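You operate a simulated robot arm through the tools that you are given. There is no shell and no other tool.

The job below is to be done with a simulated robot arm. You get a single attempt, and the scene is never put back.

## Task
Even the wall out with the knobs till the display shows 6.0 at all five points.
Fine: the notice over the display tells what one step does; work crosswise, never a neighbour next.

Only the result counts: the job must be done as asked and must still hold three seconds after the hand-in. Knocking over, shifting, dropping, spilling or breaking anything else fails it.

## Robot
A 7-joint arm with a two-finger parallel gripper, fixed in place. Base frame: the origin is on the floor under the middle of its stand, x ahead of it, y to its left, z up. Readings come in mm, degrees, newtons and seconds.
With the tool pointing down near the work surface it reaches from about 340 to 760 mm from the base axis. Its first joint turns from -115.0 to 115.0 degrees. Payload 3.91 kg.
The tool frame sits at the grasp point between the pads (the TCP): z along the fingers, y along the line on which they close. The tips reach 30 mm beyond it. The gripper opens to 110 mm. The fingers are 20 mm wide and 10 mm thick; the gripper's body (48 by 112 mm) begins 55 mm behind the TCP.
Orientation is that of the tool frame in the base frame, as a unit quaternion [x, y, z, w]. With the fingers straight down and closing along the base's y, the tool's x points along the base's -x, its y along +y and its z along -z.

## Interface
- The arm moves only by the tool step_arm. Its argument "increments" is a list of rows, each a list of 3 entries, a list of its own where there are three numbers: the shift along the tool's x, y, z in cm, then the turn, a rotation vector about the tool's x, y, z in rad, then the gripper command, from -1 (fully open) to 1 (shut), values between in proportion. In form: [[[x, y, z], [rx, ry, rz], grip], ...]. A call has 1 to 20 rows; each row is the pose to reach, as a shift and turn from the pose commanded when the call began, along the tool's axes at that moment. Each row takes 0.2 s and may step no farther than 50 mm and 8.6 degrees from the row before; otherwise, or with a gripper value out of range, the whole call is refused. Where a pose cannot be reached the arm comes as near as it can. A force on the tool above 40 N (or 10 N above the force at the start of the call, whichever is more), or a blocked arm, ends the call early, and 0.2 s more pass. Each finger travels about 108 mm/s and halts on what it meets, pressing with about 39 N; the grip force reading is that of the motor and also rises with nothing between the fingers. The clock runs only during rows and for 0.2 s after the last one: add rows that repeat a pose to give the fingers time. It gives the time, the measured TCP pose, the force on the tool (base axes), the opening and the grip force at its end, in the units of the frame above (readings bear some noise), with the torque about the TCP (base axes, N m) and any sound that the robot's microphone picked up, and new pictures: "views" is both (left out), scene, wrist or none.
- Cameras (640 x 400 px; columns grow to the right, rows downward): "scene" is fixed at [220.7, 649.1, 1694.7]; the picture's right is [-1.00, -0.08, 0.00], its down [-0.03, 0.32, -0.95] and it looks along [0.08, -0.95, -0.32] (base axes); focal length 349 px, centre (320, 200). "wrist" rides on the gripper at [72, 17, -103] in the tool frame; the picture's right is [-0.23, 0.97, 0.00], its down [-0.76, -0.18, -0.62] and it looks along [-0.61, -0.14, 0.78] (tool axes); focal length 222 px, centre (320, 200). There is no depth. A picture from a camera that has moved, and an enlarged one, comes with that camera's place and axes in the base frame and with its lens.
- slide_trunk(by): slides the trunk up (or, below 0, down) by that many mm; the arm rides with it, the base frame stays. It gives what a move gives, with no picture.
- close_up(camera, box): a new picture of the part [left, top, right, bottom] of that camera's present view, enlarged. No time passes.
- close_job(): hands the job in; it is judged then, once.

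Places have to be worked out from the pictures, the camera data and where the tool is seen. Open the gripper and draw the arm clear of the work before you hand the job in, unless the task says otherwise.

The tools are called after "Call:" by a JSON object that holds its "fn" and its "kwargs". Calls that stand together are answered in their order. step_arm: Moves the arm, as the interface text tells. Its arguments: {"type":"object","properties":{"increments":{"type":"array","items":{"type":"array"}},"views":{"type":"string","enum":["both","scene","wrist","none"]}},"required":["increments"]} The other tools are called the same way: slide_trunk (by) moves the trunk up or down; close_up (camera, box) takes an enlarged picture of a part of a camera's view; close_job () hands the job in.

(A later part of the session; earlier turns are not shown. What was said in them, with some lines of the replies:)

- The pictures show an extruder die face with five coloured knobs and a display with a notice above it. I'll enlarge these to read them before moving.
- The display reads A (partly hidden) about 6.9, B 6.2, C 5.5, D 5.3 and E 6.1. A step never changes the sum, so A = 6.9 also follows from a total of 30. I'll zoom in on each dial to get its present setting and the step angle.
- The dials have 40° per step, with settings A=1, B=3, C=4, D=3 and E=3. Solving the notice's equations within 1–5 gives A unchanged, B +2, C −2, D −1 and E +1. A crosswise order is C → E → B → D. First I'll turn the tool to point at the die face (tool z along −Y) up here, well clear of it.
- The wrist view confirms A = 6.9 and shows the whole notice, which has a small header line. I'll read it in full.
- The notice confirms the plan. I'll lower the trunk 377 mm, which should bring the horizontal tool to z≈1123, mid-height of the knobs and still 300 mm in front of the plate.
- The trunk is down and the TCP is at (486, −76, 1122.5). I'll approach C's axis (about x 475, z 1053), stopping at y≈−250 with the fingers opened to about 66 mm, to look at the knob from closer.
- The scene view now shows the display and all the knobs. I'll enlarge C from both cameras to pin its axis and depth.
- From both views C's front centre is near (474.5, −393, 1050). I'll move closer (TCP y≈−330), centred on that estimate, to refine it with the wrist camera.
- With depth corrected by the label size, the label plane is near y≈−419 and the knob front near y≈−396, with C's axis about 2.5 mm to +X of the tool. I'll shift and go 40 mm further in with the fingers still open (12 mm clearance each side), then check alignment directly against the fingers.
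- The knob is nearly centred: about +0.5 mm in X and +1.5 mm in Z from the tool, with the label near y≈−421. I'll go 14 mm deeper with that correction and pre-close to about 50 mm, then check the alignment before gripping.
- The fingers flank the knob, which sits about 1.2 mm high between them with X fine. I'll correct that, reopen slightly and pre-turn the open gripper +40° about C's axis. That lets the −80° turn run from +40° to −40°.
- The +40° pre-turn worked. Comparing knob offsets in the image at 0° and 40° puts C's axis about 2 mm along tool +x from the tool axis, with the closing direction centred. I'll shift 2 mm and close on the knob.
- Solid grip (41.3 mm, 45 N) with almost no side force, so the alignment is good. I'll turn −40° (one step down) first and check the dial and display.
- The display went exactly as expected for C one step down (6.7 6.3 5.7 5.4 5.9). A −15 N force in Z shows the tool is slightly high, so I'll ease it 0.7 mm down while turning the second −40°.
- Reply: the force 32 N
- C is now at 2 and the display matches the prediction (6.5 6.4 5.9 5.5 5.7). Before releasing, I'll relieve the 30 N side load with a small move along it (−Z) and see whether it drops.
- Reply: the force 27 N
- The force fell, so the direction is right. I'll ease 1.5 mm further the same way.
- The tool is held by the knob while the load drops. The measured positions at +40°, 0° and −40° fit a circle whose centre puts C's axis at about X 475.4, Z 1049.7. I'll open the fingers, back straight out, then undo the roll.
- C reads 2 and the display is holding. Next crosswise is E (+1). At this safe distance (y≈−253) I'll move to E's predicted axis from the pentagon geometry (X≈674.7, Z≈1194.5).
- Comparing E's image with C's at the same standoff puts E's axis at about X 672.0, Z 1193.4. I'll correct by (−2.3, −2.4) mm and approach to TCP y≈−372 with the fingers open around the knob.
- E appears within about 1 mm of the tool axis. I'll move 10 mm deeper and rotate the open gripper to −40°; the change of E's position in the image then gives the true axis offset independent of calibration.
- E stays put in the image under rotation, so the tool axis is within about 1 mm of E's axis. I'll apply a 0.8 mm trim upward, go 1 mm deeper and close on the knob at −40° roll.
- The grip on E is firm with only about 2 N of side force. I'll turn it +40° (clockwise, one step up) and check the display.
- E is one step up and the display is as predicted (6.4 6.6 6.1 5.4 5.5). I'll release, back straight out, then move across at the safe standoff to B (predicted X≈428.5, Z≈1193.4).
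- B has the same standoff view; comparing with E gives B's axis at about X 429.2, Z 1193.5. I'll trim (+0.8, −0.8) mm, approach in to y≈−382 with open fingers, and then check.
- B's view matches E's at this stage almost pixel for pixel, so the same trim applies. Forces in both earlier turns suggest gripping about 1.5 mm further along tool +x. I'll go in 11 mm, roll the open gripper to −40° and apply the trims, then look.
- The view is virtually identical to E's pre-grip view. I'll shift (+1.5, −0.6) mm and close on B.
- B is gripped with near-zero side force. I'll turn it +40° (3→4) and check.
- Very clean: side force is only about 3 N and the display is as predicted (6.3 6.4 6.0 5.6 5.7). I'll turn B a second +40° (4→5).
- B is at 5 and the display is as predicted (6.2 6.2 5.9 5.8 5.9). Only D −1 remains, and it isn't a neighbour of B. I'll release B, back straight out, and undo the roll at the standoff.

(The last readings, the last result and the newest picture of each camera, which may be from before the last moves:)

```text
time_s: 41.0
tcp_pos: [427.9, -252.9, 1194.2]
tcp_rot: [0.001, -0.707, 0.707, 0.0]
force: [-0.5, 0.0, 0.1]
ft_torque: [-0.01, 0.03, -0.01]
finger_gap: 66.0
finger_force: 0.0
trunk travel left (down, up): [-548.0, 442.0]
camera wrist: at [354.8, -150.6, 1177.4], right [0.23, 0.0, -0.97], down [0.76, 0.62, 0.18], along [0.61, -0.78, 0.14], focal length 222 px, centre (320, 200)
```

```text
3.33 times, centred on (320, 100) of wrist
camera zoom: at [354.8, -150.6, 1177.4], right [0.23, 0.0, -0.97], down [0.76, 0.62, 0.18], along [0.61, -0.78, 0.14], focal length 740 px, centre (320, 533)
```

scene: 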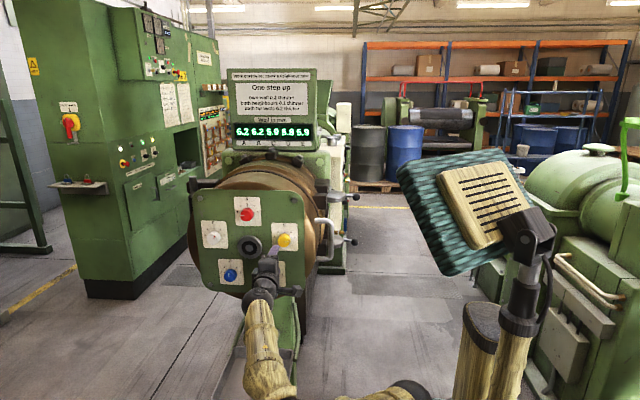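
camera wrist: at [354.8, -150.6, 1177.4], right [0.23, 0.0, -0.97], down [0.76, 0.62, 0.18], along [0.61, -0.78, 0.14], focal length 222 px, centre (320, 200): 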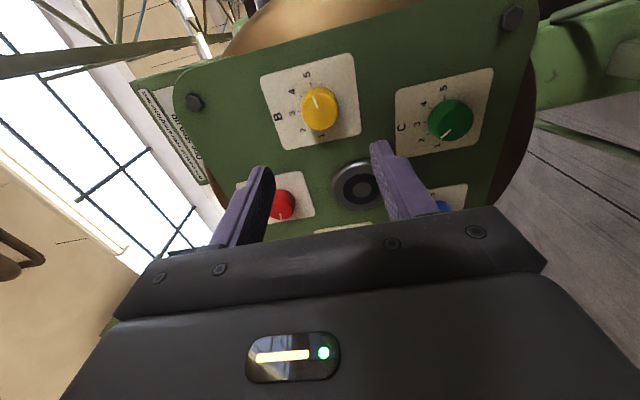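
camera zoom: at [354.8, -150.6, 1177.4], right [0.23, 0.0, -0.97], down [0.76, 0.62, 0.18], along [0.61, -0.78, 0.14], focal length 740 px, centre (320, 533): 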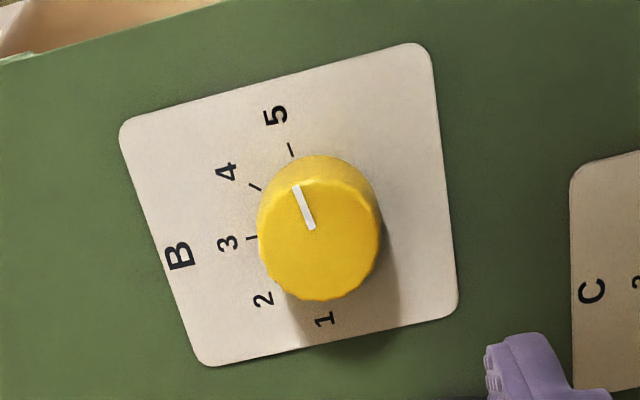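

B reads 5. This view is also a reference for a perfectly aligned standoff. I'll move to D's predicted axis (X≈624.7, Z≈1050.7) and compare its picture with this reference.

Call:
{"fn": "step_arm", "kwargs": {"increments": [[[-2.81, 2.04, 0], [0, 0, 0], -0.2], [[-5.62, 4.08, 0], [0, 0, 0], -0.2], [[-8.43, 6.12, 0], [0, 0, 0], -0.2], [[-11.24, 8.16, 0], [0, 0, 0], -0.2], [[-14.05, 10.2, 0], [0, 0, 0], -0.2], [[-16.86, 12.24, 0], [0, 0, 0], -0.2], [[-19.67, 14.27, 0], [0, 0, 0], -0.2], [[-19.67, 14.27, 0], [0, 0, 0], -0.2]], "views": "both"}}

Call:
{"fn": "close_up", "kwargs": {"camera": "wrist", "box": [240, 40, 400, 160]}}

```text
time_s: 42.8
tcp_pos: [625.0, -251.3, 1050.0]
tcp_rot: [0.0, -0.707, 0.707, 0.0]
force: [0.4, 0.1, -0.3]
ft_torque: [0.0, 0.03, -0.01]
finger_gap: 65.7
finger_force: 0.1
trunk travel left (down, up): [-548.0, 442.0]
camera wrist: at [553.3, -148.8, 1034.6], right [0.23, 0.0, -0.97], down [0.76, 0.62, 0.18], along [0.61, -0.78, 0.14], focal length 222 px, centre (320, 200)
```

scene: 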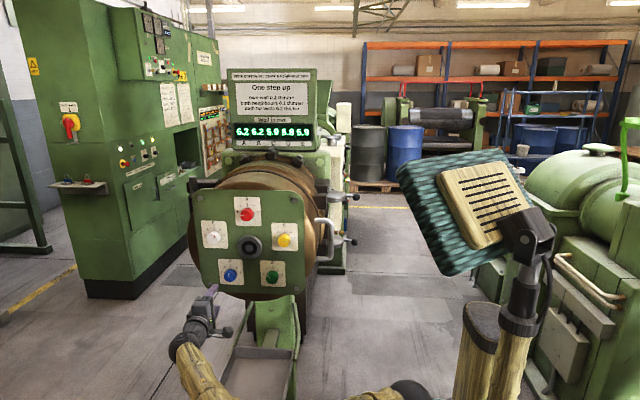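
wrist: 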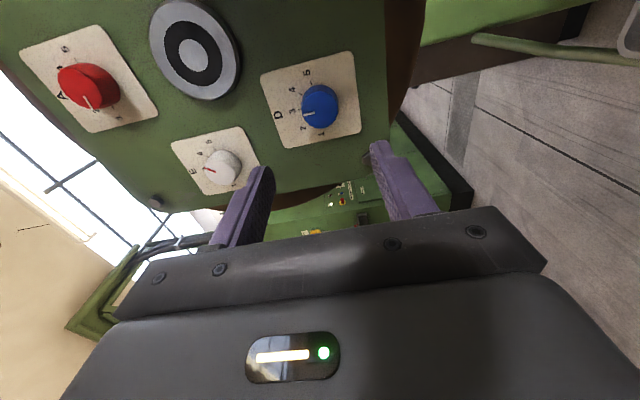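

```text
3.33 times, centred on (320, 100) of wrist
camera zoom: at [553.3, -148.8, 1034.6], right [0.23, 0.0, -0.97], down [0.76, 0.62, 0.18], along [0.61, -0.78, 0.14], focal length 740 px, centre (320, 533)
```

zoom: 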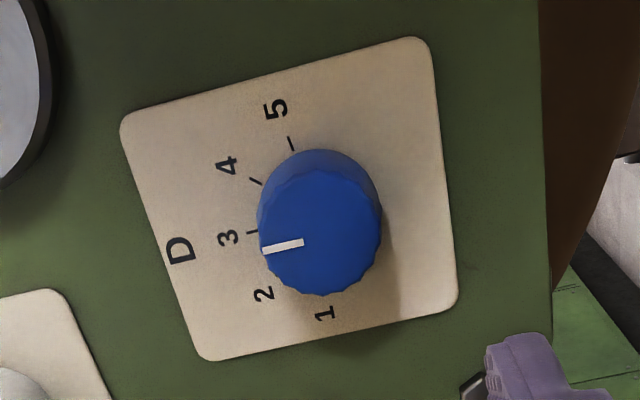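

D's view matches the reference except for 5 px, of which part comes from standing 1.7 mm further out; that leaves about 1 mm in −X. I'll trim that and approach to y≈−372 with open fingers.

Call:
{"fn": "step_arm", "kwargs": {"increments": [[[0.1, 0.02, 0], [0, 0, 0], -0.2], [[0.1, 0.02, 4.0], [0, 0, 0], -0.2], [[0.1, 0.02, 8.0], [0, 0, 0], -0.2], [[0.1, 0.02, 10.0], [0, 0, 0], -0.2], [[0.1, 0.02, 12.0], [0, 0, 0], -0.2], [[0.1, 0.02, 12.0], [0, 0, 0], -0.2]], "views": "both"}}

Call:
{"fn": "close_up", "kwargs": {"camera": "wrist", "box": [230, 70, 410, 220]}}

```text
time_s: 44.2
tcp_pos: [625.2, -375.3, 1050.4]
tcp_rot: [0.001, -0.707, 0.707, -0.001]
force: [0.8, 0.2, 0.4]
ft_torque: [0.01, -0.02, 0.0]
finger_gap: 66.0
finger_force: 0.1
trunk travel left (down, up): [-548.0, 442.0]
camera wrist: at [552.6, -271.8, 1035.0], right [0.23, 0.0, -0.97], down [0.76, 0.62, 0.18], along [0.61, -0.78, 0.14], focal length 222 px, centre (320, 200)
```

scene: 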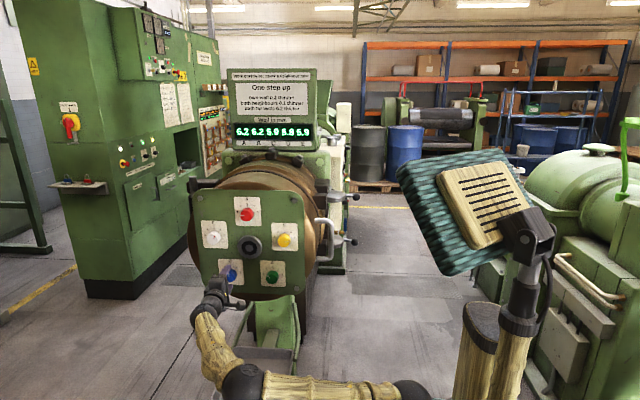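
wrist: 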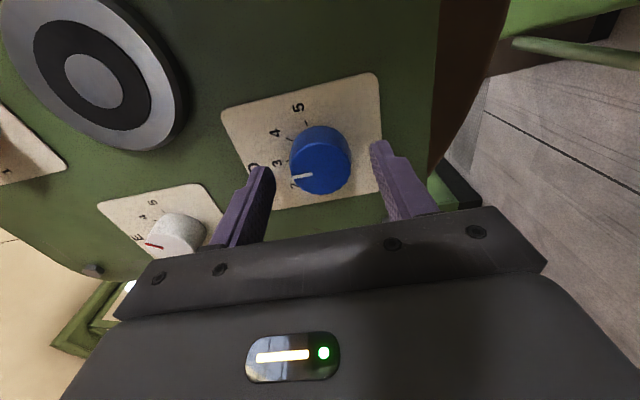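

```text
2.67 times, centred on (320, 145) of wrist
camera zoom: at [552.6, -271.8, 1035.0], right [0.23, 0.0, -0.97], down [0.76, 0.62, 0.18], along [0.61, -0.78, 0.14], focal length 592 px, centre (320, 347)
```

zoom: 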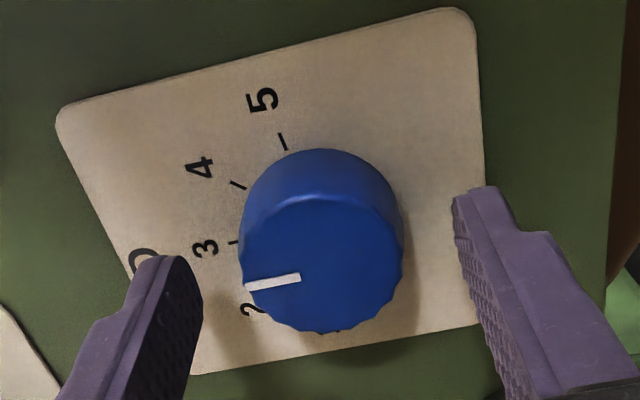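

D is now within about 0.5 mm of the expected aligned position. I'll go 8 mm deeper to the same depth used before (TCP y≈−383) and close on D.

Call:
{"fn": "step_arm", "kwargs": {"increments": [[[0, 0, 0.4], [0, 0, 0], -0.2], [[0, 0, 0.8], [0, 0, 0], -0.1], [[0, 0, 0.8], [0, 0, 0], -0.1], [[0, 0, 0.8], [0, 0, 0], 0.1]], "views": "wrist"}}

Call:
{"fn": "close_up", "kwargs": {"camera": "wrist", "box": [230, 70, 410, 220]}}

```text
time_s: 45.2
tcp_pos: [625.6, -381.8, 1050.1]
tcp_rot: [-0.001, 0.707, -0.707, -0.001]
force: [-0.3, 1.1, 0.0]
ft_torque: [0.0, -0.04, 0.02]
finger_gap: 49.4
finger_force: 0.1
trunk travel left (down, up): [-548.0, 442.0]
camera wrist: at [552.0, -278.9, 1034.5], right [0.23, 0.0, -0.97], down [0.76, 0.62, 0.18], along [0.61, -0.78, 0.14], focal length 222 px, centre (320, 200)
```

wrist: 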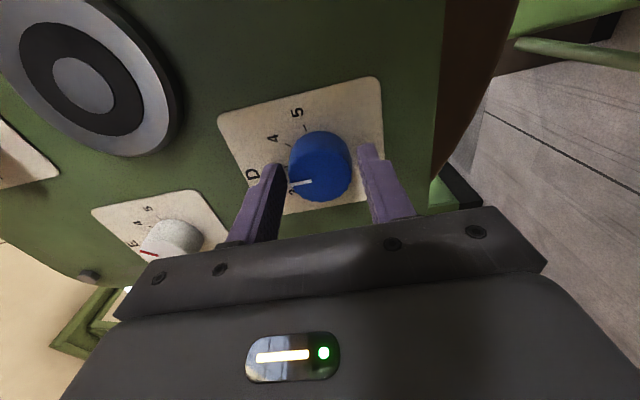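

```text
2.67 times, centred on (320, 145) of wrist
camera zoom: at [552.0, -278.9, 1034.5], right [0.23, 0.0, -0.97], down [0.76, 0.62, 0.18], along [0.61, -0.78, 0.14], focal length 592 px, centre (320, 347)
```

zoom: 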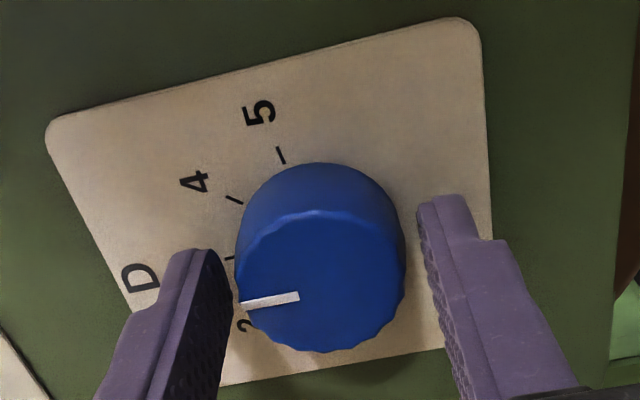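

The view matches B's aligned grip view within about 2 px. I'll trim 0.4 mm along the closing axis and close on D.

Call:
{"fn": "step_arm", "kwargs": {"increments": [[[0, 0.04, 0.05], [0, 0, 0], 0.1], [[0, 0.04, 0.05], [0, 0, 0], 0.2], [[0, 0.04, 0.05], [0, 0, 0], 0.4], [[0, 0.04, 0.05], [0, 0, 0], 1], [[0, 0.04, 0.05], [0, 0, 0], 1]], "views": "wrist"}}

Call:
{"fn": "close_up", "kwargs": {"camera": "wrist", "box": [230, 70, 410, 220]}}

```text
time_s: 46.4
tcp_pos: [624.5, -382.4, 1051.1]
tcp_rot: [0.0, 0.708, -0.706, 0.0]
force: [2.4, -1.2, 2.4]
ft_torque: [-0.08, 0.03, -0.11]
finger_gap: 40.9
finger_force: 45.2
trunk travel left (down, up): [-548.0, 442.0]
camera wrist: at [552.0, -279.4, 1034.5], right [0.23, 0.0, -0.97], down [0.76, 0.62, 0.18], along [0.61, -0.78, 0.14], focal length 222 px, centre (320, 200)
```

wrist: 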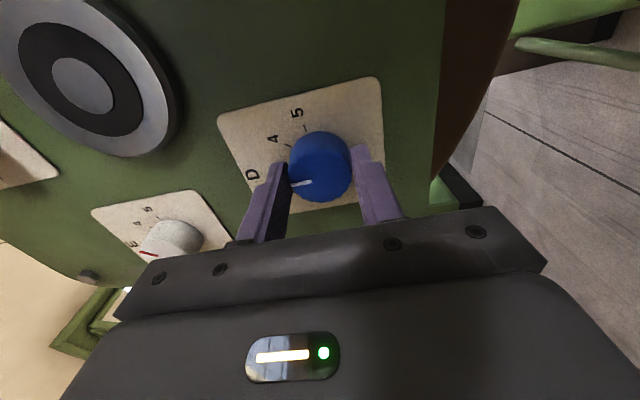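

```text
2.67 times, centred on (320, 145) of wrist
camera zoom: at [552.0, -279.4, 1034.5], right [0.23, 0.0, -0.97], down [0.76, 0.62, 0.18], along [0.61, -0.78, 0.14], focal length 592 px, centre (320, 347)
```

zoom: 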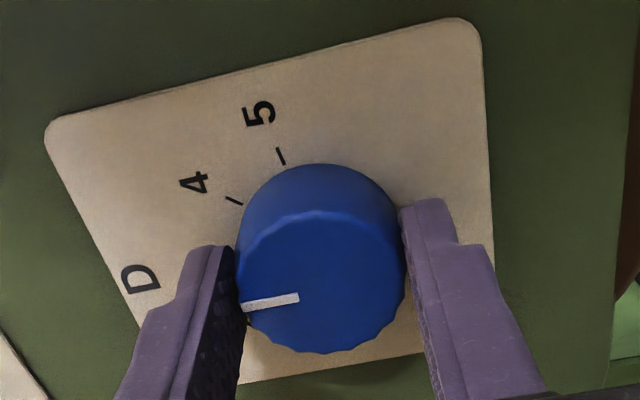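

D is gripped with about 3 N of side force. I'll turn it −40° (3→2) and read the display.

Call:
{"fn": "step_arm", "kwargs": {"increments": [[[0, 0, 0], [0, 0, -0.14], 1], [[0, 0, 0], [0, 0, -0.28], 1], [[0, 0, 0], [0, 0, -0.42], 1], [[0, 0, 0], [0, 0, -0.56], 1], [[0, 0, 0], [0, 0, -0.698], 1], [[0, 0, 0], [0, 0, -0.698], 1]], "views": "both"}}

Call:
{"fn": "close_up", "kwargs": {"camera": "scene", "box": [225, 115, 325, 155]}}

Call:
{"fn": "close_up", "kwargs": {"camera": "wrist", "box": [230, 70, 410, 220]}}

```text
time_s: 47.8
tcp_pos: [625.9, -382.0, 1051.4]
tcp_rot: [0.243, -0.663, 0.665, 0.242]
force: [7.3, -7.0, 11.2]
ft_torque: [-0.29, -0.01, 0.47]
finger_gap: 40.7
finger_force: 45.0
trunk travel left (down, up): [-548.0, 442.0]
camera wrist: at [558.1, -279.3, 1085.5], right [-0.45, 0.0, -0.89], down [0.7, 0.62, -0.36], along [0.56, -0.78, -0.28], focal length 222 px, centre (320, 200)
```

scene: 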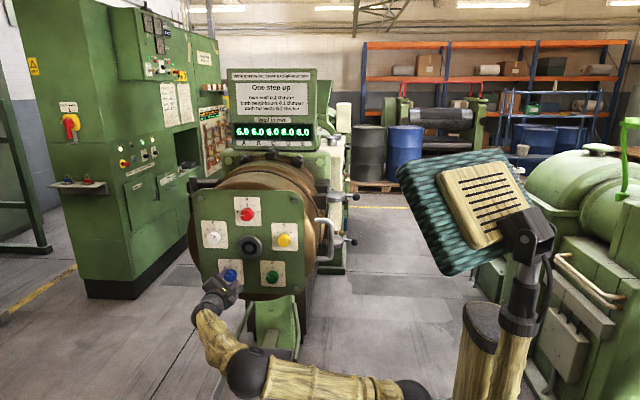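
wrist: 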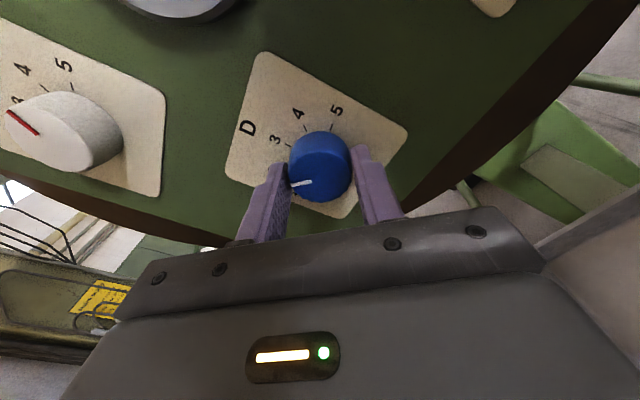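

```text
6.40 times, centred on (275, 135) of scene
camera zoom: at [220.7, 649.1, 1694.7], right [-1.0, -0.08, 0.0], down [-0.03, 0.32, -0.95], along [0.08, -0.95, -0.32], focal length 2236 px, centre (608, 616)
```

zoom: 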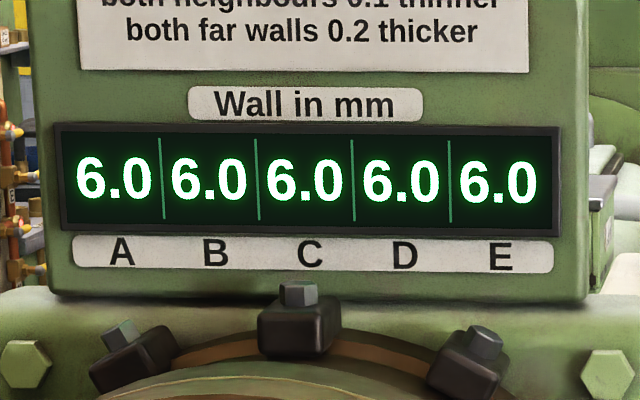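

```text
2.67 times, centred on (320, 145) of wrist
camera zoom: at [558.1, -279.3, 1085.5], right [-0.45, 0.0, -0.89], down [0.7, 0.62, -0.36], along [0.56, -0.78, -0.28], focal length 592 px, centre (320, 347)
```

zoom: 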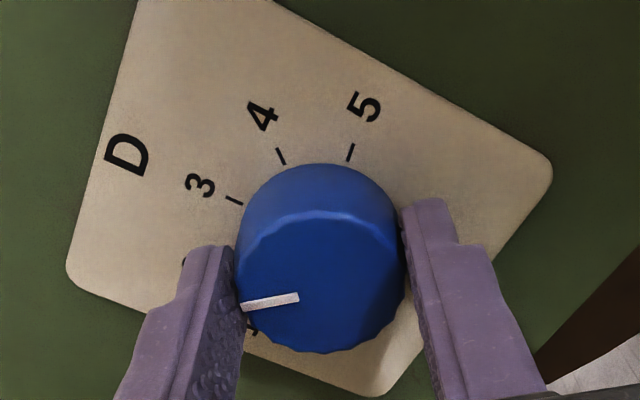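

All five points read 6.0. I'll ease off the small side load, open the fingers, back straight out and draw the arm well clear.

Call:
{"fn": "step_arm", "kwargs": {"increments": [[[0.02, -0.15, 0], [0, 0, 0], 1], [[0.02, -0.15, 0], [0, 0, 0], 0.1], [[0.02, -0.15, 0], [0, 0, 0], -0.2], [[0.02, -0.15, 0], [0, 0, 0], -0.2], [[0.02, -0.15, -1.5], [0, 0, 0], -0.2], [[0.02, -0.15, -4.5], [0, 0, 0], -0.2], [[0.02, -0.15, -9.0], [0, 0, 0.14], -0.2], [[0.02, -0.15, -13.0], [0, 0, 0.28], -0.2], [[0.02, -0.15, -17.0], [0, 0, 0.42], -0.6], [[0.02, -0.15, -21.0], [0, 0, 0.56], -1], [[0.02, -0.15, -25.0], [0, 0, 0.698], -1], [[0.02, -0.15, -25.0], [0, 0, 0.698], -1]], "views": "both"}}

Call:
{"fn": "close_up", "kwargs": {"camera": "scene", "box": [180, 180, 320, 300]}}

Call:
{"fn": "close_up", "kwargs": {"camera": "scene", "box": [225, 115, 325, 155]}}

```text
time_s: 50.4
tcp_pos: [623.1, -131.1, 1051.7]
tcp_rot: [0.0, 0.707, -0.707, 0.0]
force: [0.7, -0.1, 0.6]
ft_torque: [0.01, -0.02, 0.0]
finger_gap: 109.7
finger_force: 0.0
trunk travel left (down, up): [-548.0, 442.0]
camera wrist: at [550.9, -27.5, 1036.0], right [0.23, 0.0, -0.97], down [0.76, 0.62, 0.18], along [0.61, -0.78, 0.14], focal length 222 px, centre (320, 200)
```

scene: 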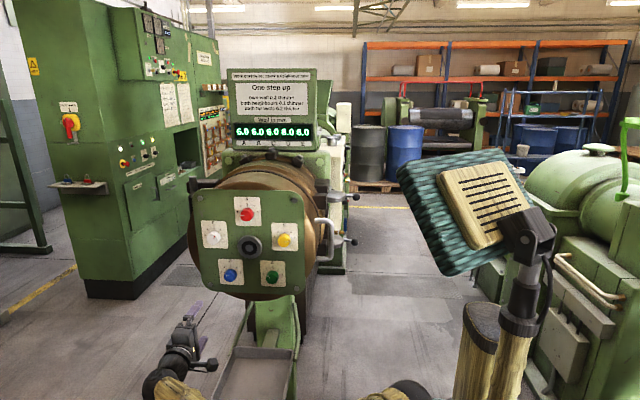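
wrist: 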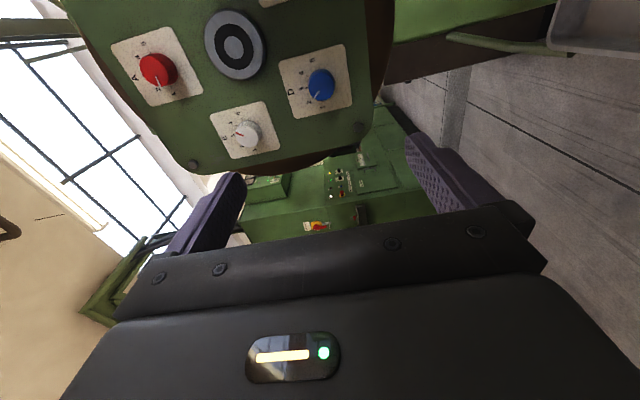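

```text
3.33 times, centred on (250, 240) of scene
camera zoom: at [220.7, 649.1, 1694.7], right [-1.0, -0.08, 0.0], down [-0.03, 0.32, -0.95], along [0.08, -0.95, -0.32], focal length 1164 px, centre (553, 67)
```

zoom: 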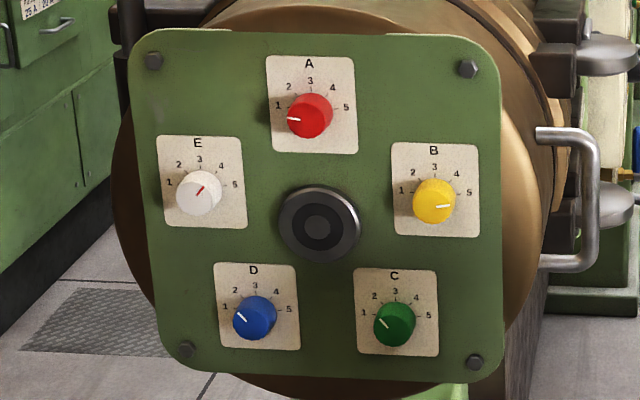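

```text
6.40 times, centred on (275, 135) of scene
camera zoom: at [220.7, 649.1, 1694.7], right [-1.0, -0.08, 0.0], down [-0.03, 0.32, -0.95], along [0.08, -0.95, -0.32], focal length 2236 px, centre (608, 616)
```

zoom: 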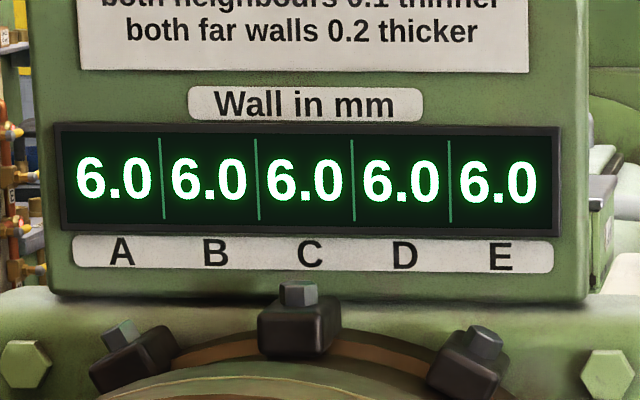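

The knobs stand at A1 B5 C2 D2 E4, every point shows 6.0, and the arm is clear with the gripper open. I'll wait a few seconds to confirm the reading holds.

Call:
{"fn": "step_arm", "kwargs": {"increments": [[[0, 0, 0], [0, 0, 0], -1], [[0, 0, 0], [0, 0, 0], -1], [[0, 0, 0], [0, 0, 0], -1], [[0, 0, 0], [0, 0, 0], -1], [[0, 0, 0], [0, 0, 0], -1], [[0, 0, 0], [0, 0, 0], -1], [[0, 0, 0], [0, 0, 0], -1], [[0, 0, 0], [0, 0, 0], -1], [[0, 0, 0], [0, 0, 0], -1], [[0, 0, 0], [0, 0, 0], -1], [[0, 0, 0], [0, 0, 0], -1], [[0, 0, 0], [0, 0, 0], -1], [[0, 0, 0], [0, 0, 0], -1], [[0, 0, 0], [0, 0, 0], -1], [[0, 0, 0], [0, 0, 0], -1]], "views": "scene"}}

Call:
{"fn": "close_up", "kwargs": {"camera": "scene", "box": [225, 115, 325, 155]}}

```text
time_s: 53.6
tcp_pos: [624.4, -130.4, 1052.8]
tcp_rot: [0.0, 0.707, -0.707, 0.0]
force: [0.2, -0.2, 0.9]
ft_torque: [0.02, 0.0, 0.03]
finger_gap: 110.0
finger_force: 0.1
trunk travel left (down, up): [-548.0, 442.0]
```

scene: 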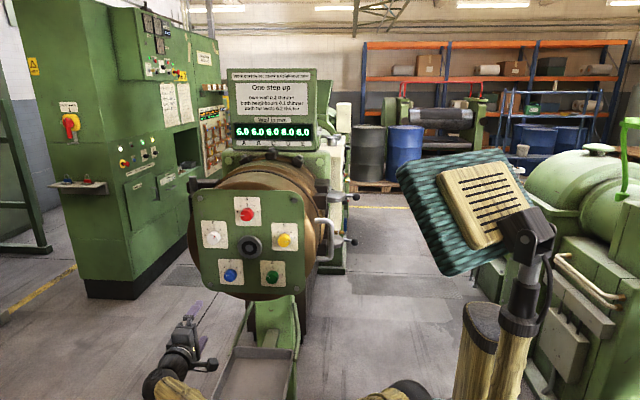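

```text
6.40 times, centred on (275, 135) of scene
camera zoom: at [220.7, 649.1, 1694.7], right [-1.0, -0.08, 0.0], down [-0.03, 0.32, -0.95], along [0.08, -0.95, -0.32], focal length 2236 px, centre (608, 616)
```

zoom: 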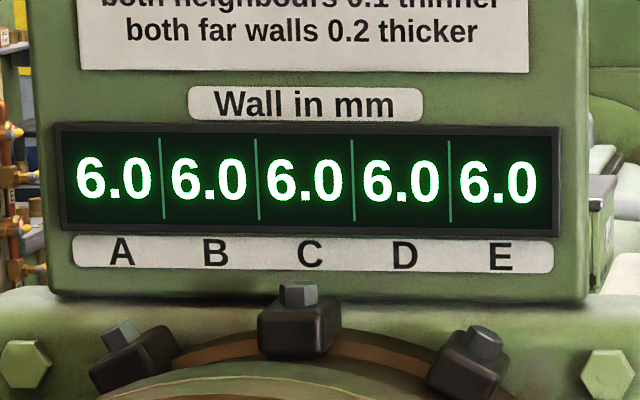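

The display has held 6.0 at all five points for over three seconds, with the arm clear and the gripper open, so I'm handing the job in.

Call:
{"fn": "close_job", "kwargs": {}}

```text
The job is handed in.
```

The wall is even: the display showed 6.0 at all five points. It held there for more than three seconds with the arm clear before I handed the job in.

| Knob | Start | End | Steps |
|---|---|---|---|
| A | 1 | 1 | none |
| B | 3 | 5 | 2 up |
| C | 4 | 2 | 2 down |
| D | 3 | 2 | 1 down |
| E | 3 | 4 | 1 up |

I turned them in the order C, E, B, D, so no knob was followed by its neighbour. After each turn the display matched what the notice predicts. Nothing else was touched or moved. At hand-in the gripper was open and drawn well back from the plate.
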